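You operate a simulated robot arm through the tools that you are given. There is no shell and no other tool. Be economical: measure what you need, move in short steps, check, and stop when the job is done.

The job below is to be done with a simulated two-armed robot. You get a single attempt, and the scene is never put back.

Task
Park the trolley at the wall: rail up, dial to TEST, brake on.
Fine: raise the rail before it rolls; back up to the bumper.

Only the result counts: the job must be done as asked and must still hold three seconds after the hand-in. Knocking over, shifting, dropping, spilling or breaking anything else fails it.

Robot
Two 7-joint arms with two-finger parallel grippers on one trunk, on a base that drives. Base frame: it is fixed to the floor where the robot stands at the start and does not move with it; the origin is under the middle of the robot, x ahead of it, y to its left, z up. Units: mm, rad, N and s.
The left shoulder is at the start at [50, 165, 1105], the right one opposite. With the tool pointing down near the work surface each hand reaches from about 240 to 700 mm from the robot's upright axis, wherever it stands, measured 20 degrees to its own side. Places, roughly: brake lever [500, 300, 900]; side rail [600, 0, 800]; trolley [800, 200, 600]; trolley dial [700, 400, 900]; trolley top [800, 200, 800]. Payload 3.91 kg a hand.
The TCP of each hand is the grasp point between the finger pads, 30 mm short of the fingertips. In the tool frame z runs along the fingers and y along their closing line. Largest opening 110 mm; finger width 20, thickness 10; the body of the gripper, 48 by 112 mm, starts 55 mm behind the TCP.
Orientation is that of the tool frame in the base frame, as a unit quaternion [w, x, y, z]. With the fingers straight down and closing along the base's y, the tool's x points along the base's -x, its y along +y and its z along -z.

Tools
- The arms move only by the tool move_arm. It takes "left_increments", "right_increments" or both (then of equal length, played together; a hand with none holds still); each is a list of rows, each an object (a shift or turn left out is 0, a gripper value left out holds the last) with "dp": the shift along the tool's x, y, z in mm, a list of three; "rotation": the turn, a rotation vector about the tool's x, y, z in rad, a list of three. In form: [{"dp": [dx, dy, dz], "rotation": [ax, ay, az]}, ...]. A call has 1 to 10 rows; each row shifts and turns the commanded pose from where the row before left it, along the tool's axes as they then stand. "left_grip" and "right_grip" are, for a hand that has rows, the gripper command, from -1 (fully open) to 1 (shut), values between in proportion, set as the call begins (left out, the last holds). Each row takes 0.2 s and may step no farther than 50 mm and 0.15 rad from the row before; otherwise, or with a gripper value out of range, the whole call is refused. Where a pose cannot be reached the arm comes as near as it can. A force on the tool above 60 N (or 10 N above the force at the start of the call, whichever is more), or a blocked arm, ends the call early, and 0.2 s more pass. Each finger travels about 45 mm/s and halts on what it meets, pressing with about 37 N; the grip force reading is that of the motor and also rises with nothing between the fingers. The clock runs only during rows and for 0.2 s after the last one: add rows that do not move to give the fingers time. The reply holds the time, the measured pose of the TCP, the force on the tool along the base axes, the opening and the grip force, in the units named above and with some noise, with the torque about the TCP (base axes, N m) and any sound that the robot's microphone picked up, and new pictures: "views" is both (left out), scene, wrist or none (wrist: the cameras of the hands that moved).
- Cameras (640 x 400 px; columns grow to the right, rows downward): "scene" is now at [103.3, 40.6, 1266.3]; the picture's right is [0.49, -0.87, 0.00], its down [-0.51, -0.29, -0.81] and it looks along [0.70, 0.40, -0.59] (base axes); focal length 283 px, centre (320, 200). "left" rides on the left gripper at [72, -17, -103] in its tool frame; the picture's right is [0.23, 0.97, 0.00], its down [-0.76, 0.18, -0.62] and it looks along [-0.61, 0.14, 0.78] (tool axes); focal length 222 px, centre (320, 200). "right" rides on the right gripper at [72, 17, -103] in its tool frame; the picture's right is [-0.23, 0.97, 0.00], its down [-0.76, -0.18, -0.62] and it looks along [-0.61, -0.14, 0.78] (tool axes); focal length 222 px, centre (320, 200). There is no depth. A picture from a camera that has moved, and an enlarged one, comes with that camera's place and axes in the base frame and with its lens. The place of the scene camera against the robot may be out by one fixed shift of up to 12 mm in any direction.
- slide_trunk(by): slides the trunk up (or, below 0, down) by that many mm; the arms and the scene camera ride with it, the base frame stays. It gives what a move gives, with no picture.
- roll_base(legs): drives the robot by 1 to 6 legs, each [ahead, left, turn to the left] in mm, mm and rad, along the robot's own axes; the way and the turn of a leg run together, so that a leg with both is an arc; at most 1500 mm and 3.142 rad a leg. The arms and the cameras ride along, it lands a little off, and it stops where it bumps. It gives what a move gives, and a new picture of the scene camera.
- aim_head(pan, tilt): turns the head with the scene camera to pan (to the left, within 1.396 rad either way) and tilt (down, from -0.506 to 1.204), counted from straight ahead of the robot. It gives what a move gives, and a new picture of the scene camera.
- zoom(camera, box): a new picture of the part [left, top, right, bottom] of that camera's present view, enlarged. No time passes.
- job_done(): hands the job in; it is judged then, once.

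Work in short steps. Places have to be worked out from the pictures, the camera data and where the tool is seen: move nearer, look again, correct. Check each grasp and each placing, and mend what went wrong. You have 120 turns and 260 pictures in all, those below and enlarged ones among them. Open the grippers and draw the arms clear of the work before you hand the job in, unless the task says otherwise; then end with one line.

The tools are called after "Call:" by a JSON object that holds its "name" and its "arguments". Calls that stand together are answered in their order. move_arm: Moves the arms, as the interface text tells. Its arguments: {"type":"object","properties":{"left_increments":{"type":"array","items":{"type":"object","properties":{"dp":{"type":"array","items":{"type":"number"}},"rotation":{"type":"array","items":{"type":"number"}}}}},"left_grip":{"type":"number"},"right_increments":{"type":"array","items":{"type":"object","properties":{"dp":{"type":"array","items":{"type":"number"}},"rotation":{"type":"array","items":{"type":"number"}}}}},"right_grip":{"type":"number"},"views":{"type":"string","enum":["both","scene","wrist","none"]}},"required":[]} The other tools are called the same way: slide_trunk (by) slides the trunk up or down; roll_base (legs) drives the base; aim_head (pan, tilt) turns the head that bears the scene camera; zoom (camera, box) takes an enlarged picture of a part of a camera's view; job_done () hands the job in.

At the start:

```text
clock: 0.0
left_ee_pos: [280.0, 344.8, 1101.2]
left_orientation: [0.0, -0.001, 1.0, 0.0]
left_wrist_force: [-0.8, -0.3, -0.9]
left_torque: [0.01, -0.01, 0.01]
left_width: 109.9
left_grip_force: 0.1
right_ee_pos: [414.4, 41.2, 1109.3]
right_orientation: [0.0, 0.0, 1.0, 0.0]
right_wrist_force: [1.0, 0.6, 0.2]
right_torque: [0.02, -0.02, 0.0]
right_width: 110.2
right_grip_force: 0.0
trunk travel left (down, up): [-325.0, 178.0]
robot x, y, heading: [2.7, 0.4, -0.001]
head pan, tilt: [0.517, 0.628]
```

scene: 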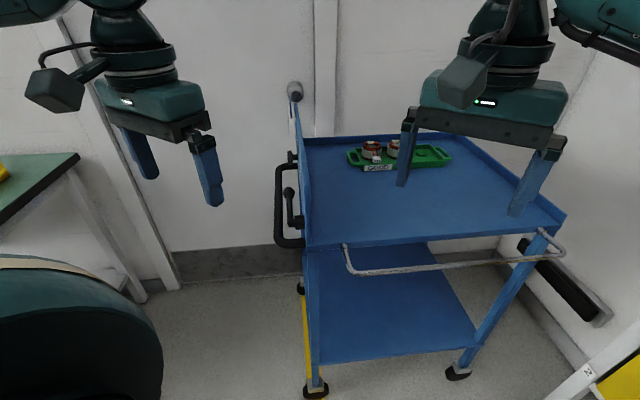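
right: 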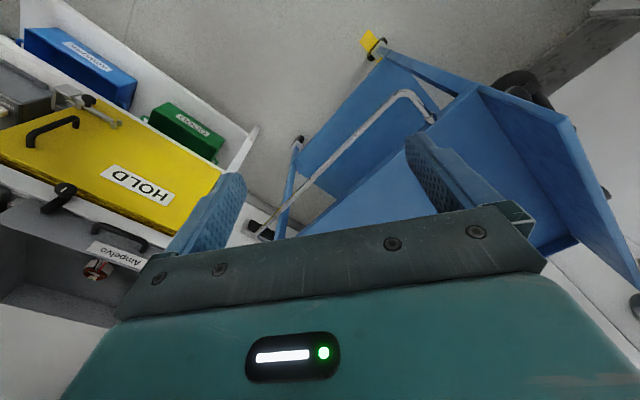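
left: 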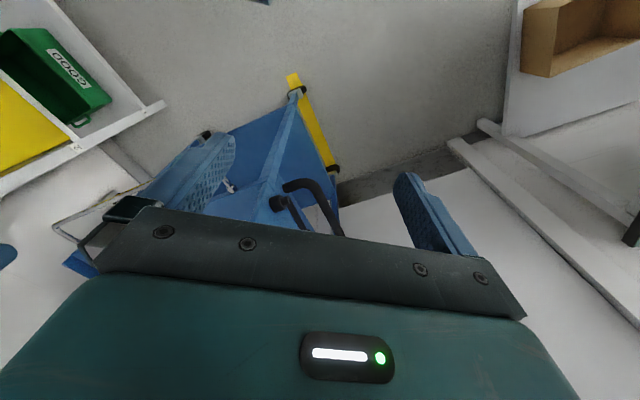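

The pictures show the trolley with a grey rail hanging on the near side, and a black handle with a lever on its left end. I zoom in to see the details.

Call:
{"name": "zoom", "arguments": {"camera": "scene", "box": [240, 70, 400, 270]}}

Call:
{"name": "zoom", "arguments": {"camera": "scene", "box": [320, 200, 640, 400]}}

Call:
{"name": "zoom", "arguments": {"camera": "left", "box": [160, 60, 400, 260]}}

```text
2.00 times, centred on (320, 170) of scene
camera zoom: at [103.3, 40.6, 1266.3], right [0.49, -0.87, 0.0], down [-0.51, -0.29, -0.81], along [0.7, 0.4, -0.59], focal length 567 px, centre (320, 260)
```

zoom: 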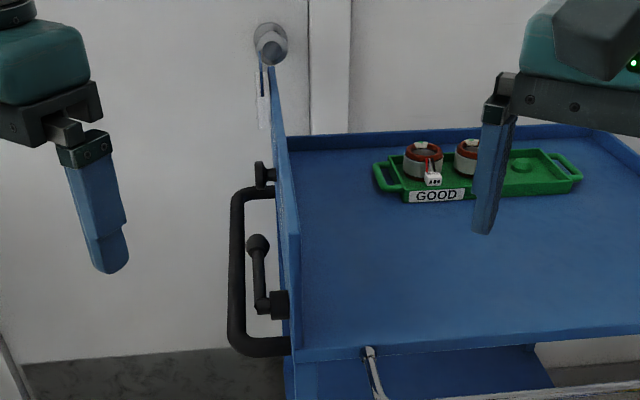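

```text
2.00 times, centred on (480, 300) of scene
camera zoom: at [103.3, 40.6, 1266.3], right [0.49, -0.87, 0.0], down [-0.51, -0.29, -0.81], along [0.7, 0.4, -0.59], focal length 567 px, centre (0, 0)
```

zoom: 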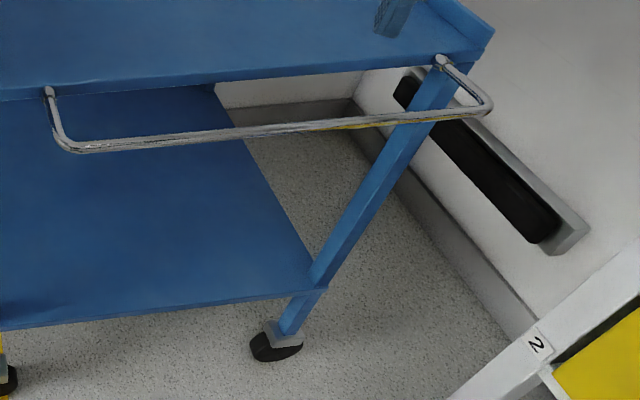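

```text
2.00 times, centred on (280, 160) of left
camera zoom: at [208.7, 329.1, 1205.1], right [-0.23, 0.97, 0.0], down [0.76, 0.18, 0.62], along [0.61, 0.14, -0.78], focal length 444 px, centre (400, 280)
```

zoom: 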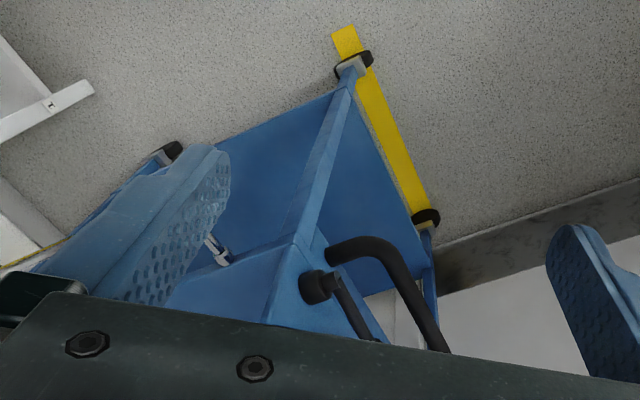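

The dial, handle and brake are seen edge-on, and the wall bumper is at the right. I look around with the head to know the surroundings.

Call:
{"name": "aim_head", "arguments": {"pan": -0.3, "tilt": 0.6}}

Call:
{"name": "aim_head", "arguments": {"pan": 1.2, "tilt": 0.6}}

Call:
{"name": "aim_head", "arguments": {"pan": 0.3, "tilt": 0.8}}

```text
clock: 1.1
left_ee_pos: [279.3, 345.3, 1101.4]
left_orientation: [0.0, 0.0, 1.0, 0.0]
left_wrist_force: [0.6, 0.3, -0.1]
left_torque: [0.04, -0.02, -0.01]
left_width: 109.7
left_grip_force: 0.1
right_ee_pos: [414.4, 41.3, 1111.0]
right_orientation: [0.0, -0.001, 1.0, 0.0]
right_wrist_force: [0.0, -1.1, -0.5]
right_torque: [-0.01, 0.04, 0.0]
right_width: 110.1
right_grip_force: 0.1
trunk travel left (down, up): [-325.0, 178.0]
robot x, y, heading: [0.1, -0.9, 0.001]
head pan, tilt: [-0.3, 0.6]
camera scene: at [111.7, -28.7, 1268.7], right [-0.29, -0.96, 0.0], down [-0.54, 0.17, -0.83], along [0.79, -0.24, -0.56], focal length 283 px, centre (320, 200)
```

scene: 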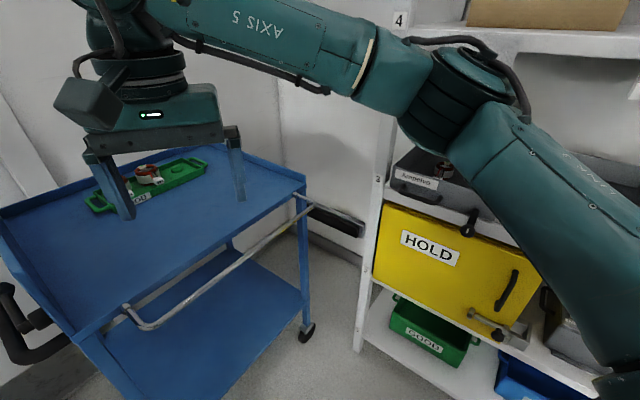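

```text
clock: 2.7
left_ee_pos: [280.1, 343.9, 1101.2]
left_orientation: [0.0, 0.0, 1.0, 0.0]
left_wrist_force: [0.4, 0.1, 0.9]
left_torque: [0.0, -0.02, 0.0]
left_width: 110.1
left_grip_force: 0.1
right_ee_pos: [415.1, 41.7, 1109.9]
right_orientation: [0.0, 0.0, 1.0, -0.001]
right_wrist_force: [0.1, 0.4, -0.5]
right_torque: [-0.02, -0.02, 0.01]
right_width: 109.8
right_grip_force: 0.1
trunk travel left (down, up): [-325.0, 178.0]
robot x, y, heading: [2.0, 3.6, 0.0]
head pan, tilt: [1.201, 0.6]
camera scene: at [59.2, 79.8, 1268.7], right [0.93, -0.36, 0.0], down [-0.2, -0.53, -0.83], along [0.3, 0.77, -0.56], focal length 283 px, centre (320, 200)
```

scene: 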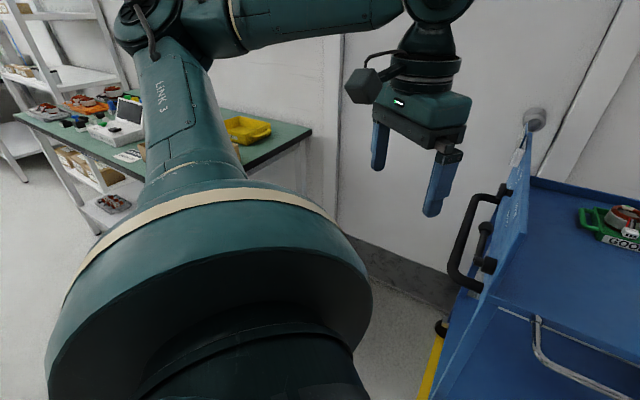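

```text
clock: 3.9
left_ee_pos: [280.7, 345.1, 1100.4]
left_orientation: [-0.001, 0.0, 1.0, 0.0]
left_wrist_force: [-0.2, -0.6, -0.1]
left_torque: [-0.03, 0.02, -0.02]
left_width: 110.0
left_grip_force: 0.0
right_ee_pos: [414.4, 41.1, 1110.0]
right_orientation: [0.0, 0.001, 1.0, 0.0]
right_wrist_force: [0.0, -0.4, -0.3]
right_torque: [-0.04, 0.01, 0.0]
right_width: 110.0
right_grip_force: 0.0
trunk travel left (down, up): [-325.0, 178.0]
robot x, y, heading: [1.3, -1.4, 0.0]
head pan, tilt: [0.3, 0.799]
camera scene: at [104.2, 21.3, 1251.8], right [0.3, -0.95, 0.0], down [-0.68, -0.21, -0.7], along [0.67, 0.21, -0.72], focal length 283 px, centre (320, 200)
```

scene: 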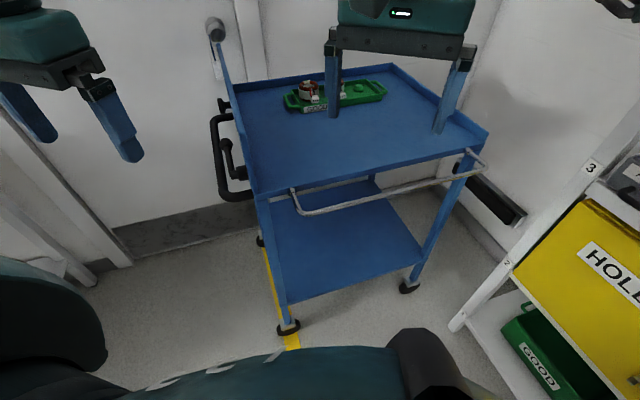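

I zoom on the round knob and on the handle area.

Call:
{"name": "zoom", "arguments": {"camera": "scene", "box": [180, 10, 260, 60]}}

Call:
{"name": "zoom", "arguments": {"camera": "scene", "box": [180, 70, 340, 220]}}

Call:
{"name": "zoom", "arguments": {"camera": "right", "box": [250, 40, 450, 240]}}

```text
8.00 times, centred on (220, 35) of scene
camera zoom: at [104.2, 21.3, 1251.8], right [0.3, -0.95, 0.0], down [-0.68, -0.21, -0.7], along [0.67, 0.21, -0.72], focal length 2266 px, centre (1120, 1520)
```

zoom: 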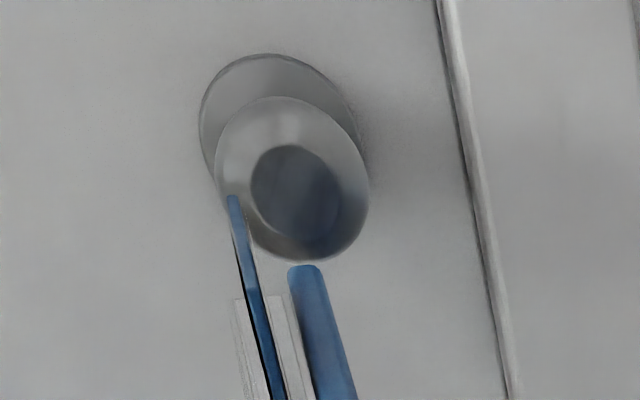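

```text
2.67 times, centred on (260, 145) of scene
camera zoom: at [104.2, 21.3, 1251.8], right [0.3, -0.95, 0.0], down [-0.68, -0.21, -0.7], along [0.67, 0.21, -0.72], focal length 755 px, centre (480, 347)
```

zoom: 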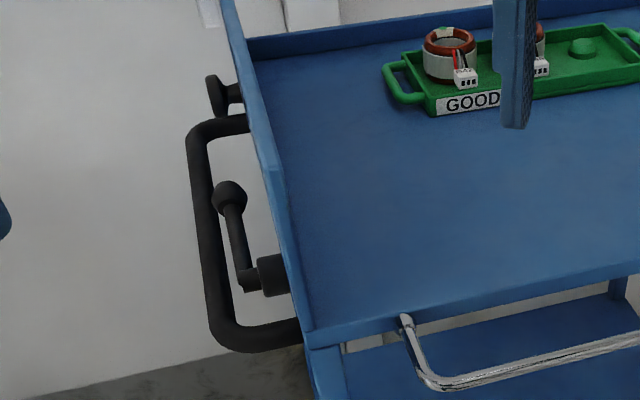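

```text
2.00 times, centred on (350, 140) of right
camera zoom: at [342.6, 58.7, 1212.6], right [0.23, 0.97, 0.0], down [0.76, -0.18, 0.62], along [0.61, -0.14, -0.78], focal length 444 px, centre (260, 320)
```

zoom: 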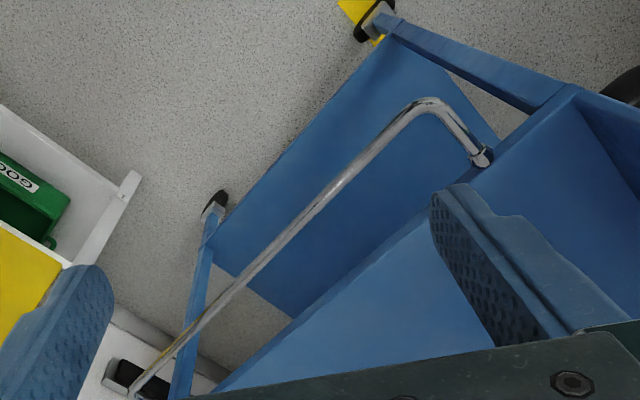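

The round grey knob is on the door. The real dial and the brake lever are black, on the outer face of the trolley's handle end. Triangulating gives the rail sticking out about 84 mm horizontally, with its bar from about (454,168) to (755,-211) at z≈810. I turn the right hand to close across the bar.

Call:
{"name": "move_arm", "arguments": {"right_increments": [{"rotation": [0, 0, 0.15]}, {"rotation": [0, 0, 0.15]}, {"rotation": [0, 0, 0.15]}, {"rotation": [0, 0, 0.15]}, {"rotation": [0, 0, 0.15]}, {"rotation": [0, 0, 0.15]}], "right_grip": -1, "views": "none"}}

Call:
{"name": "move_arm", "arguments": {"right_increments": [{"dp": [-28, 18.3, 25]}, {"dp": [-28, 18.3, 25]}, {"dp": [-28, 18.3, 25]}, {"dp": [-28, 18.3, 25]}, {"dp": [-28, 18.3, 25]}, {"dp": [-28, 18.3, 25]}]}}

```text
clock: 5.3
left_ee_pos: [279.7, 344.7, 1100.5]
left_orientation: [0.0, 0.001, 1.0, 0.0]
left_wrist_force: [-0.5, 0.4, -0.9]
left_torque: [0.01, 0.02, -0.02]
left_width: 109.8
left_grip_force: 0.0
right_ee_pos: [413.7, 40.6, 1109.3]
right_orientation: [0.0, 0.436, 0.9, 0.0]
right_wrist_force: [0.0, -0.3, 0.0]
right_torque: [-0.02, -0.02, 0.02]
right_width: 110.0
right_grip_force: 0.1
trunk travel left (down, up): [-325.0, 178.0]
robot x, y, heading: [0.5, -1.4, 0.002]
head pan, tilt: [0.3, 0.799]
```

```text
clock: 6.7
left_ee_pos: [279.5, 343.8, 1100.5]
left_orientation: [0.0, 0.0, 1.0, 0.0]
left_wrist_force: [0.2, 0.5, 1.3]
left_torque: [0.01, 0.01, 0.0]
left_width: 110.2
left_grip_force: 0.0
right_ee_pos: [603.3, -22.1, 957.9]
right_orientation: [0.0, 0.435, 0.901, 0.0]
right_wrist_force: [0.2, 0.3, 0.1]
right_torque: [0.02, 0.02, 0.0]
right_width: 109.9
right_grip_force: 0.0
trunk travel left (down, up): [-325.0, 178.0]
robot x, y, heading: [-1.0, 2.2, -0.002]
head pan, tilt: [0.3, 0.799]
camera scene: at [104.5, 21.4, 1251.8], right [0.3, -0.96, 0.0], down [-0.69, -0.21, -0.7], along [0.67, 0.21, -0.72], focal length 283 px, centre (320, 200)
camera right: at [572.2, 45.4, 1059.5], right [0.9, 0.43, 0.0], down [0.34, -0.71, 0.62], along [0.27, -0.56, -0.78], focal length 222 px, centre (320, 200)
```

scene: 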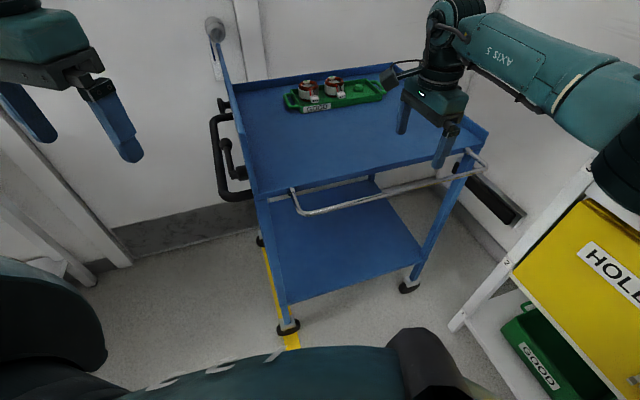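
right: 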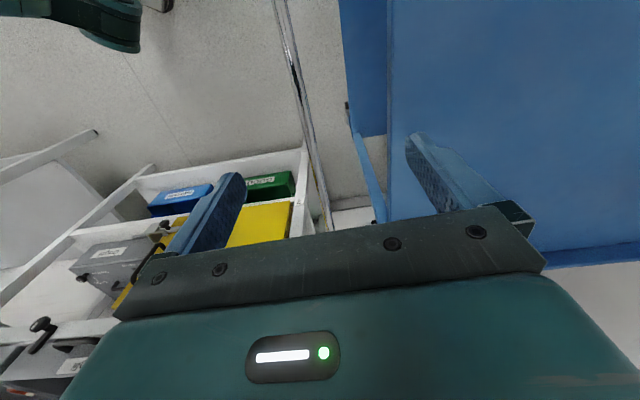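

The bar lies parallel to the hand, about 13 mm outward of the grip centre. I correct and go down to z≈865.

Call:
{"name": "move_arm", "arguments": {"right_increments": [{"dp": [0, -6, 30]}, {"dp": [0, -6, 30]}, {"dp": [0, 0, 33]}], "views": "both"}}

Call:
{"name": "zoom", "arguments": {"camera": "scene", "box": [280, 100, 520, 250]}}

```text
clock: 7.5
left_ee_pos: [280.2, 345.0, 1100.7]
left_orientation: [0.0, 0.0, 1.0, 0.0]
left_wrist_force: [0.1, 0.4, 0.0]
left_torque: [-0.03, 0.02, 0.02]
left_width: 110.0
left_grip_force: 0.0
right_ee_pos: [596.2, -29.5, 865.8]
right_orientation: [0.0, 0.435, 0.9, 0.0]
right_wrist_force: [-0.2, -0.6, 0.2]
right_torque: [0.0, 0.0, 0.0]
right_width: 109.9
right_grip_force: 0.1
trunk travel left (down, up): [-325.0, 178.0]
robot x, y, heading: [-1.4, 1.8, -0.005]
head pan, tilt: [0.3, 0.799]
camera scene: at [104.5, 21.3, 1251.8], right [0.3, -0.96, 0.0], down [-0.69, -0.21, -0.7], along [0.67, 0.21, -0.72], focal length 283 px, centre (320, 200)
camera right: at [564.2, 37.9, 968.1], right [0.9, 0.43, 0.0], down [0.33, -0.71, 0.62], along [0.27, -0.56, -0.78], focal length 222 px, centre (320, 200)
```

scene: 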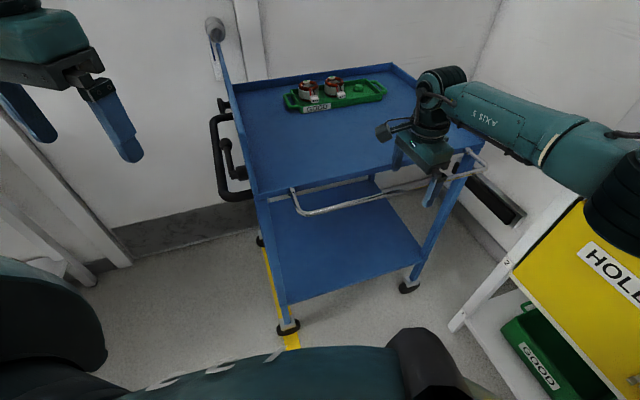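
right: 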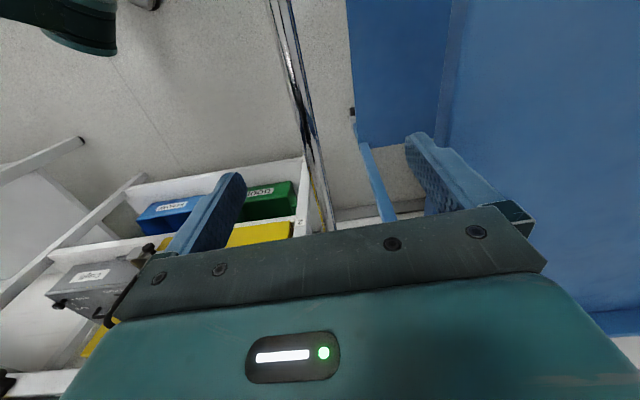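

```text
2.67 times, centred on (400, 175) of scene
camera zoom: at [104.5, 21.3, 1251.8], right [0.3, -0.96, 0.0], down [-0.69, -0.21, -0.7], along [0.67, 0.21, -0.72], focal length 755 px, centre (107, 267)
```

zoom: 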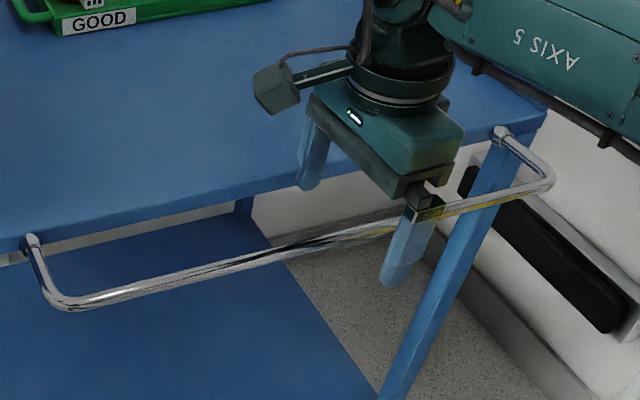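

The bar is still about 9 mm outward. I shift, half close for clearance from the tabletop edge, and go down partway.

Call:
{"name": "move_arm", "arguments": {"right_increments": [{"dp": [0, -9, 0]}, {}, {}, {"dp": [0, 0, 30]}], "right_grip": -0.1, "views": "both"}}

Call:
{"name": "zoom", "arguments": {"camera": "scene", "box": [340, 100, 500, 250]}}

```text
clock: 8.5
left_ee_pos: [280.1, 345.7, 1100.0]
left_orientation: [0.0, 0.0, 1.0, 0.0]
left_wrist_force: [-0.3, 0.6, 0.6]
left_torque: [-0.01, 0.01, 0.02]
left_width: 109.8
left_grip_force: 0.1
right_ee_pos: [589.2, -33.8, 836.4]
right_orientation: [0.0, 0.434, 0.901, 0.0]
right_wrist_force: [-0.3, 0.5, -0.1]
right_torque: [-0.01, 0.0, -0.03]
right_width: 60.7
right_grip_force: 0.1
trunk travel left (down, up): [-325.0, 178.0]
robot x, y, heading: [-0.8, -2.6, 0.002]
head pan, tilt: [0.3, 0.799]
camera scene: at [104.5, 21.3, 1251.8], right [0.3, -0.96, 0.0], down [-0.69, -0.21, -0.7], along [0.67, 0.21, -0.72], focal length 283 px, centre (320, 200)
camera right: at [558.3, 33.2, 939.3], right [0.9, 0.43, 0.0], down [0.33, -0.71, 0.62], along [0.27, -0.56, -0.78], focal length 222 px, centre (320, 200)
```

scene: 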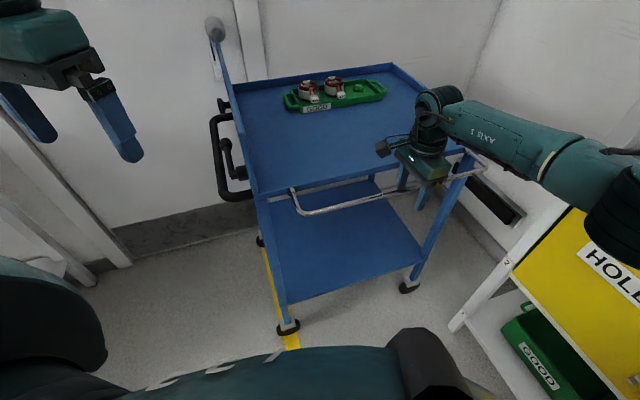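
right: 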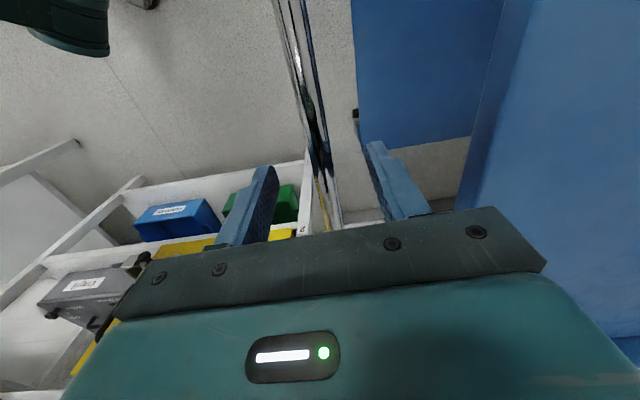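

```text
2.67 times, centred on (420, 175) of scene
camera zoom: at [104.5, 21.3, 1251.8], right [0.3, -0.96, 0.0], down [-0.69, -0.21, -0.7], along [0.67, 0.21, -0.72], focal length 755 px, centre (53, 267)
```

zoom: 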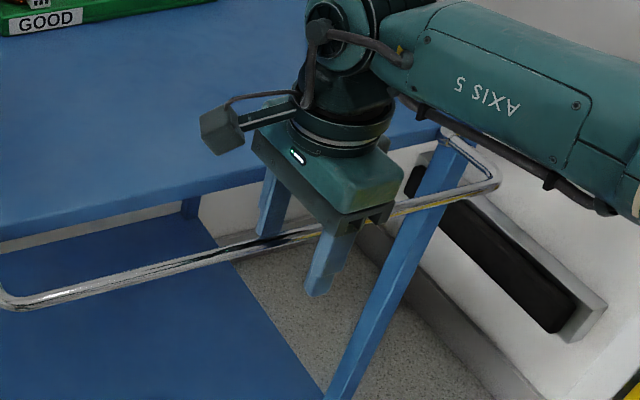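

I zoom the wrist view to read where the bar is against the finger pads.

Call:
{"name": "zoom", "arguments": {"camera": "right", "box": [220, 100, 420, 240]}}

```text
2.86 times, centred on (320, 170) of right
camera zoom: at [558.3, 33.2, 939.3], right [0.9, 0.43, 0.0], down [0.33, -0.71, 0.62], along [0.27, -0.56, -0.78], focal length 635 px, centre (320, 286)
```

zoom: 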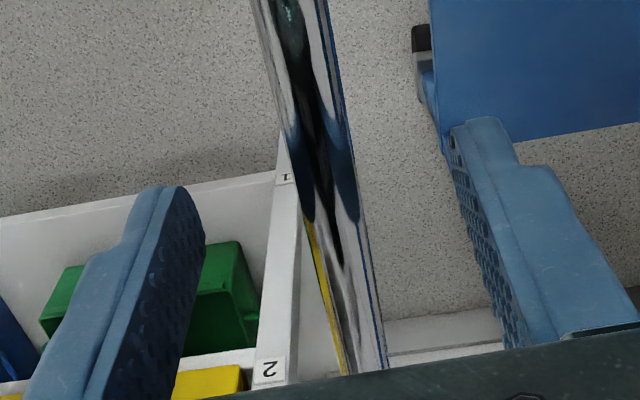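

The bar is centred between the fingers. I go 20 mm lower and compare.

Call:
{"name": "move_arm", "arguments": {"right_increments": [{"dp": [0, 0, 20]}], "views": "none"}}

Call:
{"name": "zoom", "arguments": {"camera": "right", "box": [220, 100, 420, 240]}}

Call:
{"name": "zoom", "arguments": {"camera": "scene", "box": [370, 130, 470, 220]}}

```text
clock: 8.9
left_ee_pos: [280.6, 345.4, 1101.1]
left_orientation: [0.0, 0.001, 1.0, 0.0]
left_wrist_force: [-0.7, -0.7, -0.1]
left_torque: [0.03, 0.03, 0.0]
left_width: 110.0
left_grip_force: 0.0
right_ee_pos: [588.6, -34.2, 816.3]
right_orientation: [0.0, 0.435, 0.9, 0.001]
right_wrist_force: [-0.6, -0.2, -0.1]
right_torque: [-0.03, 0.05, 0.02]
right_width: 60.5
right_grip_force: 0.0
trunk travel left (down, up): [-325.0, 178.0]
robot x, y, heading: [-1.4, 0.6, 0.003]
head pan, tilt: [0.3, 0.799]
```

```text
2.86 times, centred on (320, 170) of right
camera zoom: at [557.8, 32.7, 919.3], right [0.9, 0.43, 0.0], down [0.33, -0.71, 0.62], along [0.27, -0.56, -0.78], focal length 635 px, centre (320, 286)
```

zoom: 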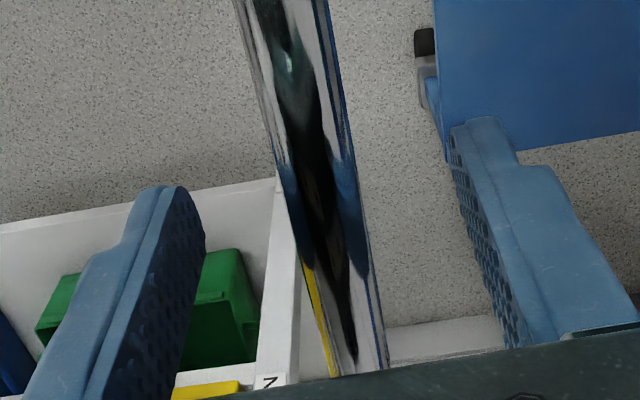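

```text
4.44 times, centred on (420, 175) of scene
camera zoom: at [104.4, 21.2, 1251.8], right [0.3, -0.96, 0.0], down [-0.69, -0.21, -0.7], along [0.67, 0.21, -0.72], focal length 1259 px, centre (-124, 311)
```

zoom: 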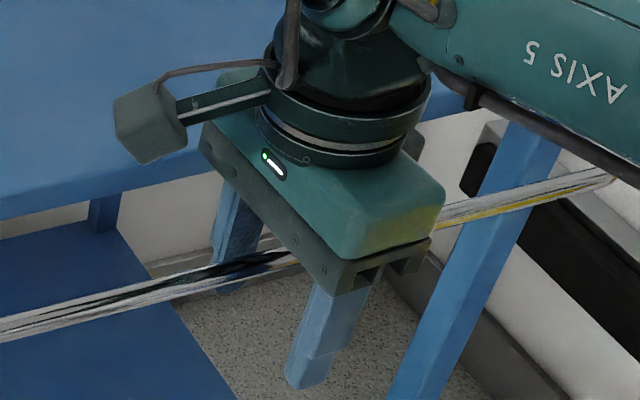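

The bar grows as if it lay at z≈790, diameter about 16 mm. I go down to that height and close.

Call:
{"name": "move_arm", "arguments": {"right_increments": [{"dp": [0, 0, 24]}], "views": "none"}}

Call:
{"name": "move_arm", "arguments": {"right_increments": [{}, {}, {}, {}, {}], "right_grip": 0.9}}

```text
clock: 9.3
left_ee_pos: [280.4, 343.8, 1100.8]
left_orientation: [0.0, 0.0, 1.0, 0.0]
left_wrist_force: [0.7, 0.0, 0.2]
left_torque: [0.04, 0.0, 0.04]
left_width: 110.2
left_grip_force: 0.0
right_ee_pos: [589.1, -35.0, 793.0]
right_orientation: [0.0, 0.434, 0.901, 0.0]
right_wrist_force: [-0.3, -0.4, 0.2]
right_torque: [-0.03, 0.01, 0.0]
right_width: 60.7
right_grip_force: 0.0
trunk travel left (down, up): [-325.0, 178.0]
robot x, y, heading: [-1.8, -1.5, -0.002]
head pan, tilt: [0.3, 0.799]
```

```text
clock: 10.5
left_ee_pos: [281.2, 346.0, 1099.2]
left_orientation: [-0.001, -0.001, 1.0, 0.0]
left_wrist_force: [-0.1, -0.1, 0.1]
left_torque: [-0.03, 0.01, -0.01]
left_width: 110.2
left_grip_force: 0.1
right_ee_pos: [592.8, -33.4, 793.5]
right_orientation: [0.0, 0.434, 0.901, 0.001]
right_wrist_force: [20.7, 12.9, -0.3]
right_torque: [-0.64, 0.79, -0.25]
right_width: 17.7
right_grip_force: 12.1
trunk travel left (down, up): [-325.0, 178.0]
robot x, y, heading: [-0.0, -0.8, 0.001]
head pan, tilt: [0.3, 0.799]
camera scene: at [106.2, 22.5, 1251.6], right [0.3, -0.96, 0.0], down [-0.69, -0.21, -0.7], along [0.66, 0.21, -0.72], focal length 283 px, centre (320, 200)
camera right: at [559.5, 34.1, 896.2], right [0.9, 0.43, 0.0], down [0.33, -0.71, 0.62], along [0.27, -0.56, -0.78], focal length 222 px, centre (320, 200)
```

scene: 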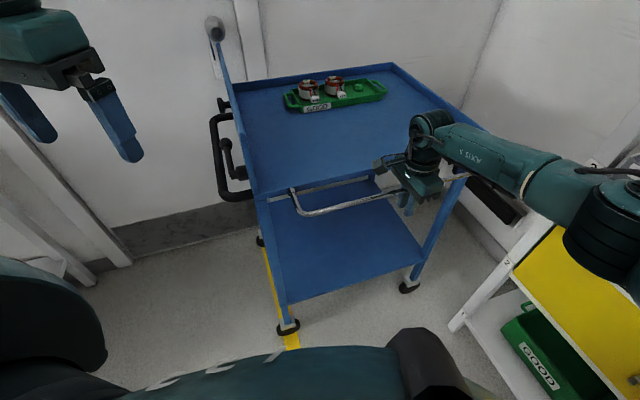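
right: 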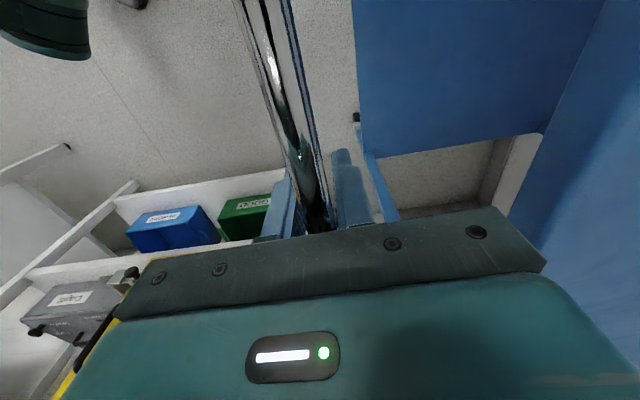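

The bar is held (17.7 mm). I relieve the sideways force and start lifting, watching the forces.

Call:
{"name": "move_arm", "arguments": {"right_increments": [{"dp": [0, 4, 0]}, {"dp": [0, 0, -10]}, {"dp": [0, 1, -10]}], "views": "none"}}

```text
clock: 11.3
left_ee_pos: [281.1, 345.8, 1099.5]
left_orientation: [-0.001, -0.001, 1.0, -0.001]
left_wrist_force: [0.9, 0.2, 0.4]
left_torque: [-0.04, 0.0, 0.02]
left_width: 110.0
left_grip_force: 0.0
right_ee_pos: [593.8, -31.4, 812.6]
right_orientation: [0.0, 0.435, 0.9, -0.001]
right_wrist_force: [15.2, 11.3, -8.4]
right_torque: [-0.54, 0.58, -0.26]
right_width: 15.5
right_grip_force: 10.0
trunk travel left (down, up): [-325.0, 178.0]
robot x, y, heading: [-1.1, 0.4, -0.004]
head pan, tilt: [0.3, 0.799]
```

It follows with low force. I continue along the arc, adding a little inward correction.

Call:
{"name": "move_arm", "arguments": {"right_increments": [{"dp": [0, 6, -8]}, {"dp": [0, 4, -9]}, {"dp": [0, 5, -9]}, {"dp": [0, 5, -8]}], "views": "scene"}}

Call:
{"name": "zoom", "arguments": {"camera": "scene", "box": [260, 100, 500, 250]}}

```text
clock: 12.3
left_ee_pos: [279.2, 344.7, 1101.9]
left_orientation: [0.001, 0.0, 1.0, -0.001]
left_wrist_force: [-0.3, -0.7, 0.4]
left_torque: [-0.03, 0.03, -0.01]
left_width: 109.8
left_grip_force: 0.1
right_ee_pos: [607.9, -21.0, 849.1]
right_orientation: [0.001, 0.436, 0.9, 0.0]
right_wrist_force: [-6.8, -7.8, 2.6]
right_torque: [-0.04, -0.22, -0.91]
right_width: 11.7
right_grip_force: 45.1
trunk travel left (down, up): [-325.0, 178.0]
robot x, y, heading: [-0.0, -0.7, 0.005]
head pan, tilt: [0.3, 0.799]
camera scene: at [103.4, 20.5, 1252.0], right [0.3, -0.96, 0.0], down [-0.68, -0.21, -0.7], along [0.67, 0.21, -0.72], focal length 283 px, centre (320, 200)
```

scene: 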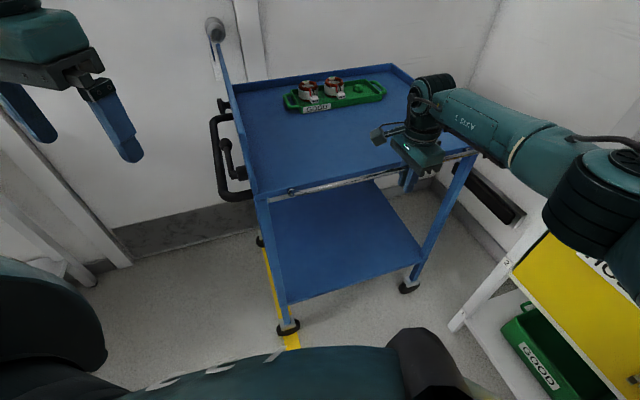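

```text
2.67 times, centred on (380, 175) of scene
camera zoom: at [103.4, 20.5, 1252.0], right [0.3, -0.96, 0.0], down [-0.68, -0.21, -0.7], along [0.67, 0.21, -0.72], focal length 755 px, centre (160, 267)
```

zoom: 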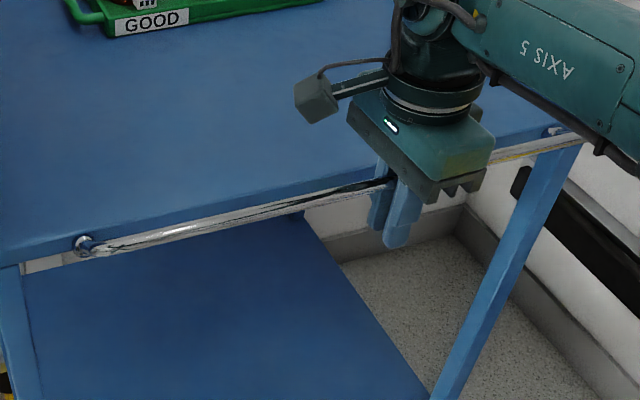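

The rail is rising. I check in the wrist camera where the bar sits in the fingers.

Call:
{"name": "zoom", "arguments": {"camera": "right", "box": [220, 100, 420, 240]}}

Call:
{"name": "zoom", "arguments": {"camera": "scene", "box": [385, 130, 445, 210]}}

```text
2.86 times, centred on (320, 170) of right
camera zoom: at [576.3, 46.1, 951.2], right [0.91, 0.43, 0.0], down [0.33, -0.71, 0.62], along [0.27, -0.57, -0.78], focal length 635 px, centre (320, 286)
```

zoom: 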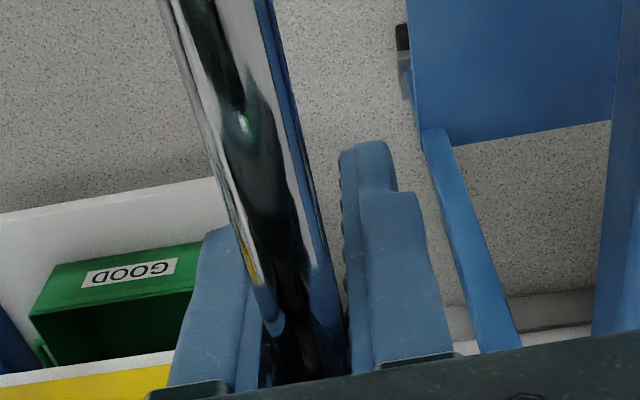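

```text
5.00 times, centred on (415, 170) of scene
camera zoom: at [103.4, 20.5, 1252.0], right [0.3, -0.96, 0.0], down [-0.68, -0.21, -0.7], along [0.67, 0.21, -0.72], focal length 1416 px, centre (-155, 350)
```

zoom: 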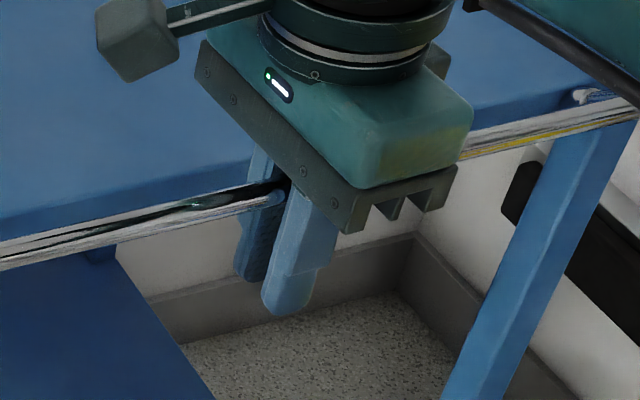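

The bar sits near the palm, well held. The motion fits a radius of about 90 mm, now at 38°. I go on to about 62°.

Call:
{"name": "move_arm", "arguments": {"right_increments": [{"dp": [0, 6, -7]}, {"dp": [0, 6.5, -6.5]}, {"dp": [0, 7.5, -5.5]}, {"dp": [0, 8, -5]}], "views": "none"}}

```text
clock: 13.3
left_ee_pos: [283.6, 343.6, 1098.5]
left_orientation: [-0.003, -0.001, 1.0, 0.001]
left_wrist_force: [-0.8, -0.5, -0.2]
left_torque: [-0.03, -0.02, -0.01]
left_width: 109.9
left_grip_force: 0.1
right_ee_pos: [620.1, -7.1, 870.4]
right_orientation: [-0.001, 0.438, 0.899, -0.001]
right_wrist_force: [23.9, -8.1, -26.8]
right_torque: [0.12, 0.66, -0.91]
right_width: 11.7
right_grip_force: 44.5
right hand out of reach, approached as far as the arm can: row 3, 4
trunk travel left (down, up): [-325.0, 178.0]
robot x, y, heading: [1.8, 0.2, 0.002]
head pan, tilt: [0.3, 0.799]
```

The right arm reaches its limit. The rail is at about 55°. I roll the base 40 mm in the rail's inward direction in small legs while holding, to both ease and carry on.

Call:
{"name": "roll_base", "arguments": {"legs": [[16, 12, 0]]}}

```text
clock: 14.1
left_ee_pos: [295.6, 355.2, 1100.8]
left_orientation: [0.0, 0.0, 1.0, 0.002]
left_wrist_force: [0.7, 0.2, -0.4]
left_torque: [-0.01, 0.03, -0.03]
left_width: 110.1
left_grip_force: 0.1
right_ee_pos: [634.5, 5.2, 878.6]
right_orientation: [0.001, 0.437, 0.9, 0.001]
right_wrist_force: [9.4, -18.3, 16.5]
right_torque: [0.67, 0.27, -0.84]
right_width: 11.9
right_grip_force: 45.3
trunk travel left (down, up): [-325.0, 178.0]
robot x, y, heading: [14.9, 9.6, 0.004]
head pan, tilt: [0.3, 0.799]
camera scene: at [119.3, 31.4, 1252.3], right [0.3, -0.96, 0.0], down [-0.68, -0.21, -0.7], along [0.67, 0.21, -0.72], focal length 283 px, centre (320, 200)
```

scene: 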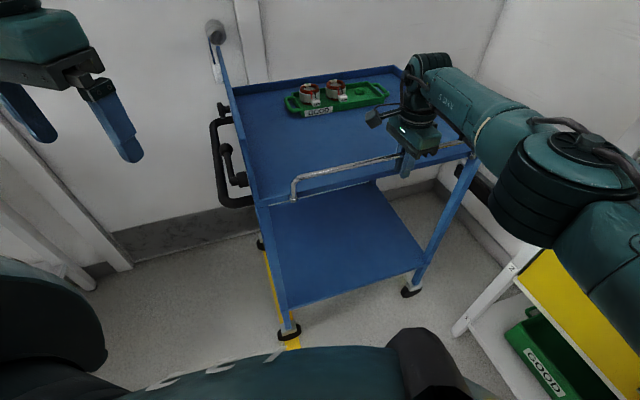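

Works well; rail at about 68°. Another leg of the same kind.

Call:
{"name": "roll_base", "arguments": {"legs": [[20, 12, 0]]}}

```text
clock: 14.9
left_ee_pos: [312.6, 367.4, 1101.7]
left_orientation: [0.002, 0.0, 1.0, 0.001]
left_wrist_force: [0.1, -0.1, 0.0]
left_torque: [-0.01, 0.0, 0.03]
left_width: 110.0
left_grip_force: 0.0
right_ee_pos: [651.3, 14.8, 879.9]
right_orientation: [0.003, 0.438, 0.899, 0.001]
right_wrist_force: [-18.1, -12.7, 10.6]
right_torque: [0.47, -0.4, -0.97]
right_width: 11.6
right_grip_force: 45.0
trunk travel left (down, up): [-325.0, 178.0]
robot x, y, heading: [36.1, 23.0, 0.002]
head pan, tilt: [0.3, 0.799]
camera scene: at [136.8, 43.2, 1252.2], right [0.29, -0.96, 0.0], down [-0.68, -0.21, -0.7], along [0.67, 0.21, -0.71], focal length 283 px, centre (320, 200)
```

scene: 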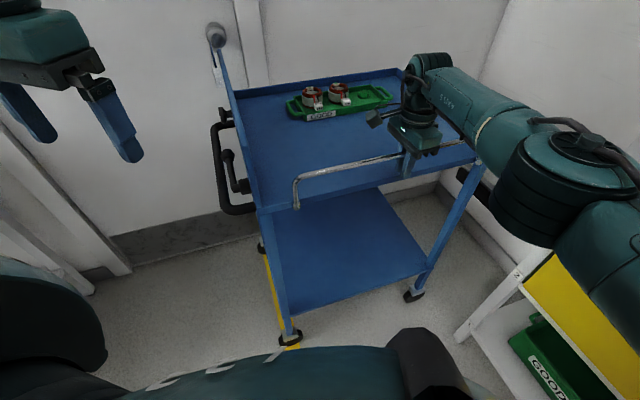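

At about 81°. I try the last few millimetres with the arm.

Call:
{"name": "move_arm", "arguments": {"right_increments": [{"dp": [0, 5, 0]}, {"dp": [0, 5, 0]}, {"dp": [0, 5, 0]}], "views": "scene"}}

Call:
{"name": "zoom", "arguments": {"camera": "scene", "box": [280, 80, 500, 220]}}

```text
clock: 15.7
left_ee_pos: [313.5, 367.8, 1101.7]
left_orientation: [0.002, 0.0, 1.0, 0.0]
left_wrist_force: [-0.6, -0.2, -0.4]
left_torque: [0.0, 0.06, 0.0]
left_width: 109.9
left_grip_force: 0.1
right_ee_pos: [652.6, 14.6, 878.7]
right_orientation: [0.003, 0.438, 0.899, -0.001]
right_wrist_force: [-16.6, -6.9, 9.4]
right_torque: [0.34, -0.31, -0.9]
right_width: 11.5
right_grip_force: 45.0
right hand out of reach, approached as far as the arm can: row 1, 2, 3
trunk travel left (down, up): [-325.0, 178.0]
robot x, y, heading: [36.3, 24.1, -0.004]
head pan, tilt: [0.3, 0.799]
camera scene: at [137.0, 43.8, 1252.1], right [0.29, -0.96, 0.0], down [-0.68, -0.21, -0.7], along [0.67, 0.21, -0.71], focal length 283 px, centre (320, 200)
```

scene: 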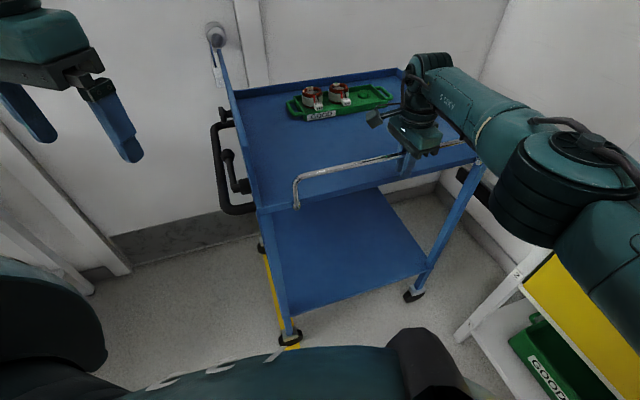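

```text
2.86 times, centred on (390, 150) of scene
camera zoom: at [137.0, 43.8, 1252.1], right [0.29, -0.96, 0.0], down [-0.68, -0.21, -0.7], along [0.67, 0.21, -0.71], focal length 809 px, centre (120, 343)
```

zoom: 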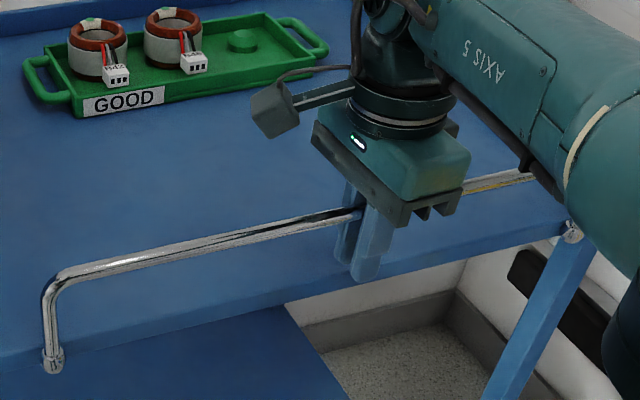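

The arm is at its reach limit. One more short base leg tells whether the rail is at its stop.

Call:
{"name": "roll_base", "arguments": {"legs": [[14, 8, 0]]}}

```text
clock: 16.5
left_ee_pos: [320.0, 370.6, 1102.1]
left_orientation: [0.002, 0.001, 1.0, 0.001]
left_wrist_force: [-0.7, -0.4, -0.6]
left_torque: [0.0, 0.02, 0.0]
left_width: 110.1
left_grip_force: 0.0
right_ee_pos: [651.2, 13.3, 879.1]
right_orientation: [-0.009, 0.441, 0.897, -0.015]
right_wrist_force: [-21.4, -5.6, 13.2]
right_torque: [-0.27, -0.72, -0.92]
right_width: 11.7
right_grip_force: 45.3
trunk travel left (down, up): [-325.0, 178.0]
robot x, y, heading: [43.4, 26.5, -0.006]
head pan, tilt: [0.3, 0.799]
stopped in leg 1: the force on the tool passed its limit at 80 N (the readings are from after the stop); the commanded pose is now the measured one
camera scene: at [142.1, 47.6, 1252.2], right [0.29, -0.96, 0.0], down [-0.68, -0.21, -0.7], along [0.67, 0.2, -0.71], focal length 283 px, centre (320, 200)
```

scene: 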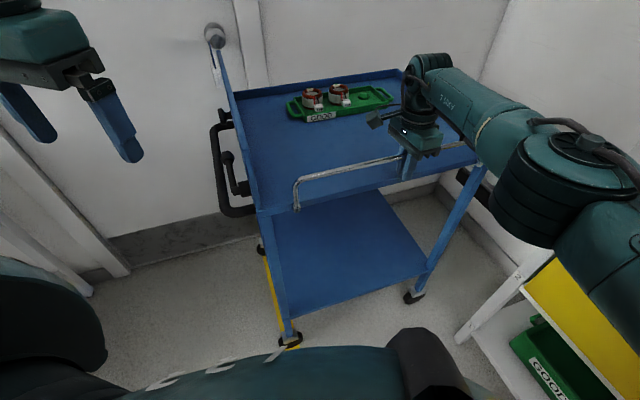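

The rail is against its stop at 80 N and didn't move on. I open the hand slowly and watch whether the rail stays.

Call:
{"name": "move_arm", "arguments": {"right_increments": [{}, {}, {}], "right_grip": -0.1, "views": "both"}}

Call:
{"name": "zoom", "arguments": {"camera": "scene", "box": [280, 80, 500, 220]}}

```text
clock: 17.3
left_ee_pos: [322.3, 372.2, 1100.1]
left_orientation: [0.001, 0.001, 1.0, 0.0]
left_wrist_force: [0.0, 0.5, 0.4]
left_torque: [-0.03, -0.01, 0.02]
left_width: 109.9
left_grip_force: 0.1
right_ee_pos: [654.0, 13.4, 876.0]
right_orientation: [-0.008, 0.441, 0.898, -0.014]
right_wrist_force: [0.2, 0.0, 0.4]
right_torque: [-0.01, 0.01, -0.01]
right_width: 60.7
right_grip_force: 0.1
trunk travel left (down, up): [-325.0, 178.0]
robot x, y, heading: [43.8, 28.8, -0.002]
head pan, tilt: [0.3, 0.799]
camera scene: at [146.1, 48.1, 1251.8], right [0.29, -0.96, 0.0], down [-0.69, -0.21, -0.7], along [0.67, 0.2, -0.72], focal length 283 px, centre (320, 200)
camera right: at [627.3, 84.3, 977.8], right [0.91, 0.42, -0.03], down [0.34, -0.7, 0.63], along [0.24, -0.58, -0.78], focal length 222 px, centre (320, 200)
```

scene: 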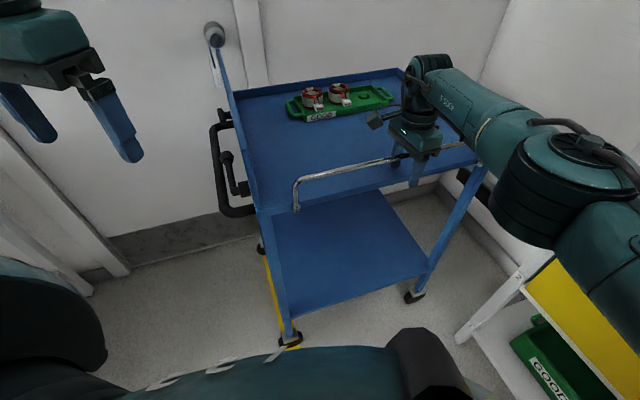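
right: 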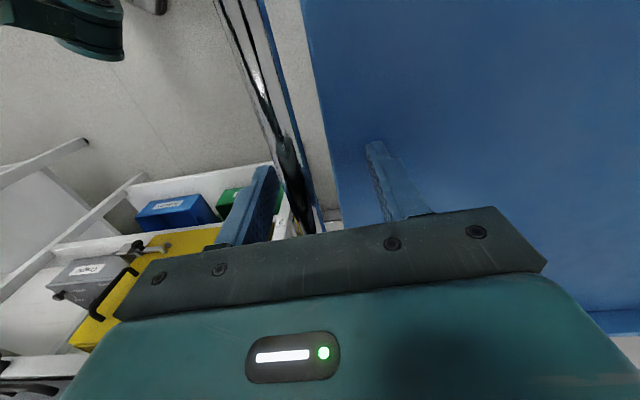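

```text
2.86 times, centred on (390, 150) of scene
camera zoom: at [146.1, 48.1, 1251.8], right [0.29, -0.96, 0.0], down [-0.69, -0.21, -0.7], along [0.67, 0.2, -0.72], focal length 809 px, centre (120, 343)
```

zoom: 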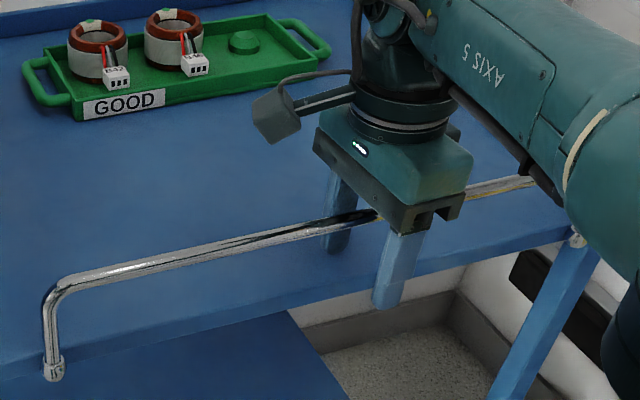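

The rail stays up. I lift the right hand straight out and bring it back towards the robot.

Call:
{"name": "move_arm", "arguments": {"right_increments": [{"dp": [0, -5, -40]}, {"dp": [0, -5, -40]}, {"dp": [0, -10, -40]}, {"dp": [10, -40, -20]}, {"dp": [10, -40, -10]}, {"dp": [10, -45, 0]}, {"dp": [10, -45, 0]}], "views": "scene"}}

Call:
{"name": "zoom", "arguments": {"camera": "scene", "box": [200, 20, 300, 230]}}

```text
clock: 18.9
left_ee_pos: [323.2, 371.4, 1100.6]
left_orientation: [0.0, 0.0, 1.0, 0.0]
left_wrist_force: [0.1, 1.1, 0.2]
left_torque: [0.01, -0.01, -0.01]
left_width: 109.9
left_grip_force: 0.0
right_ee_pos: [485.7, -68.9, 1031.0]
right_orientation: [-0.007, 0.441, 0.897, -0.014]
right_wrist_force: [0.4, 0.5, -1.0]
right_torque: [0.03, 0.0, -0.03]
right_width: 60.3
right_grip_force: 0.2
trunk travel left (down, up): [-325.0, 178.0]
robot x, y, heading: [38.2, 26.4, -0.004]
head pan, tilt: [0.3, 0.799]
camera scene: at [145.9, 47.8, 1251.9], right [0.29, -0.96, 0.0], down [-0.69, -0.21, -0.7], along [0.67, 0.2, -0.72], focal length 283 px, centre (320, 200)
```

scene: 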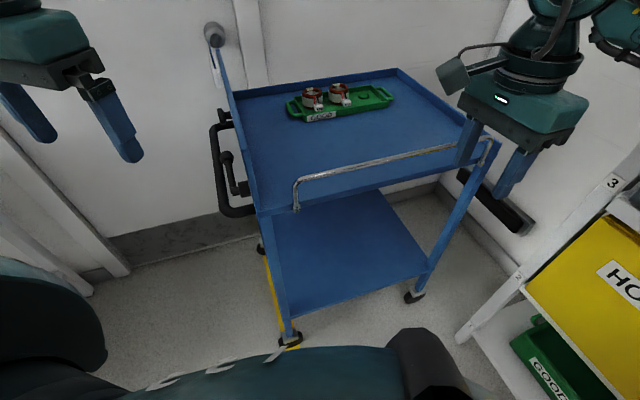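

```text
1.90 times, centred on (250, 125) of scene
camera zoom: at [145.9, 47.8, 1251.9], right [0.29, -0.96, 0.0], down [-0.69, -0.21, -0.7], along [0.67, 0.2, -0.72], focal length 540 px, centre (453, 343)
```

zoom: 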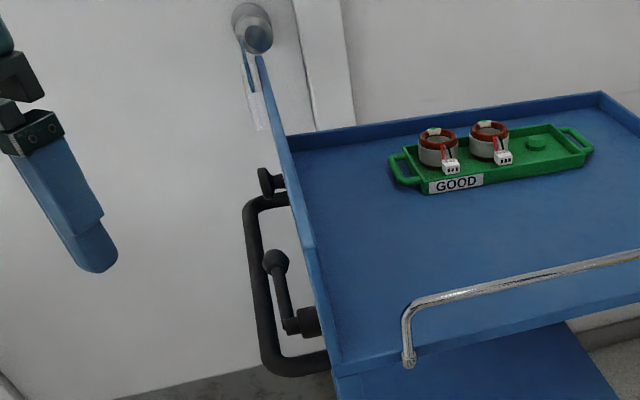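

The trolley's control face must be reached from the handle end; a bench stands on that side. I look left to learn how much floor is free.

Call:
{"name": "aim_head", "arguments": {"pan": 1.39, "tilt": 0.9}}

Call:
{"name": "aim_head", "arguments": {"pan": 0.8, "tilt": 0.8}}

```text
clock: 20.3
left_ee_pos: [322.6, 371.0, 1100.4]
left_orientation: [0.001, 0.001, 1.0, 0.0]
left_wrist_force: [0.0, 0.8, -0.8]
left_torque: [-0.02, -0.01, 0.02]
left_width: 109.9
left_grip_force: 0.1
right_ee_pos: [486.9, -68.7, 1031.3]
right_orientation: [-0.008, 0.441, 0.897, -0.014]
right_wrist_force: [-0.2, 0.1, 0.0]
right_torque: [-0.01, -0.01, 0.01]
right_width: 60.3
right_grip_force: 0.0
trunk travel left (down, up): [-325.0, 178.0]
robot x, y, heading: [44.2, 24.3, -0.003]
head pan, tilt: [1.389, 0.901]
camera scene: at [83.0, 98.7, 1243.9], right [0.98, -0.18, 0.0], down [-0.14, -0.77, -0.62], along [0.11, 0.61, -0.78], focal length 283 px, centre (320, 200)
```

scene: 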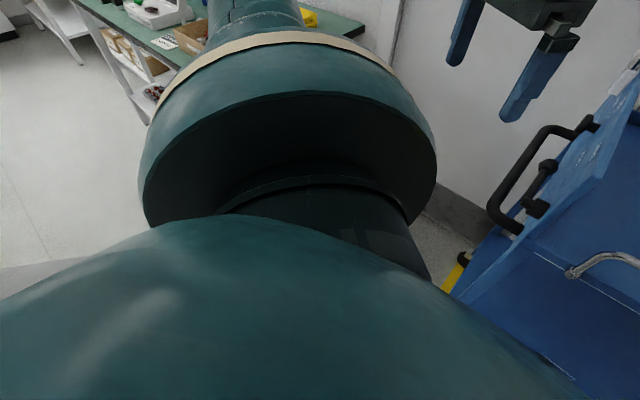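

```text
clock: 21.3
left_ee_pos: [323.3, 371.2, 1100.7]
left_orientation: [0.0, 0.0, 1.0, 0.0]
left_wrist_force: [0.1, -0.1, -0.2]
left_torque: [-0.01, -0.03, 0.0]
left_width: 110.1
left_grip_force: 0.0
right_ee_pos: [487.8, -68.7, 1031.9]
right_orientation: [-0.008, 0.44, 0.898, -0.014]
right_wrist_force: [-0.3, 0.7, 0.2]
right_torque: [0.0, 0.02, -0.01]
right_width: 60.8
right_grip_force: 0.1
trunk travel left (down, up): [-325.0, 178.0]
robot x, y, heading: [48.0, 27.6, -0.001]
head pan, tilt: [0.799, 0.799]
camera scene: at [125.4, 82.2, 1251.8], right [0.72, -0.7, 0.0], down [-0.5, -0.51, -0.7], along [0.49, 0.5, -0.72], focal length 283 px, centre (320, 200)
```

scene: 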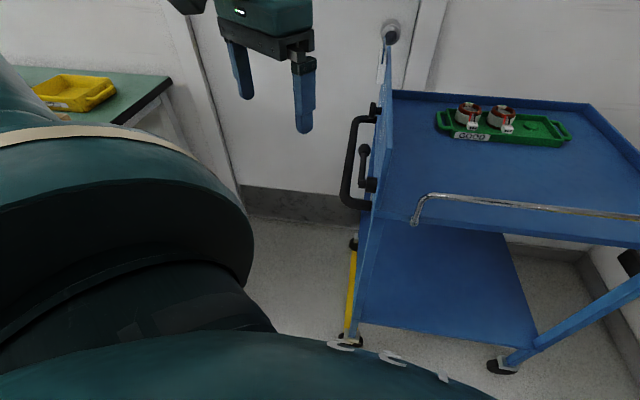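

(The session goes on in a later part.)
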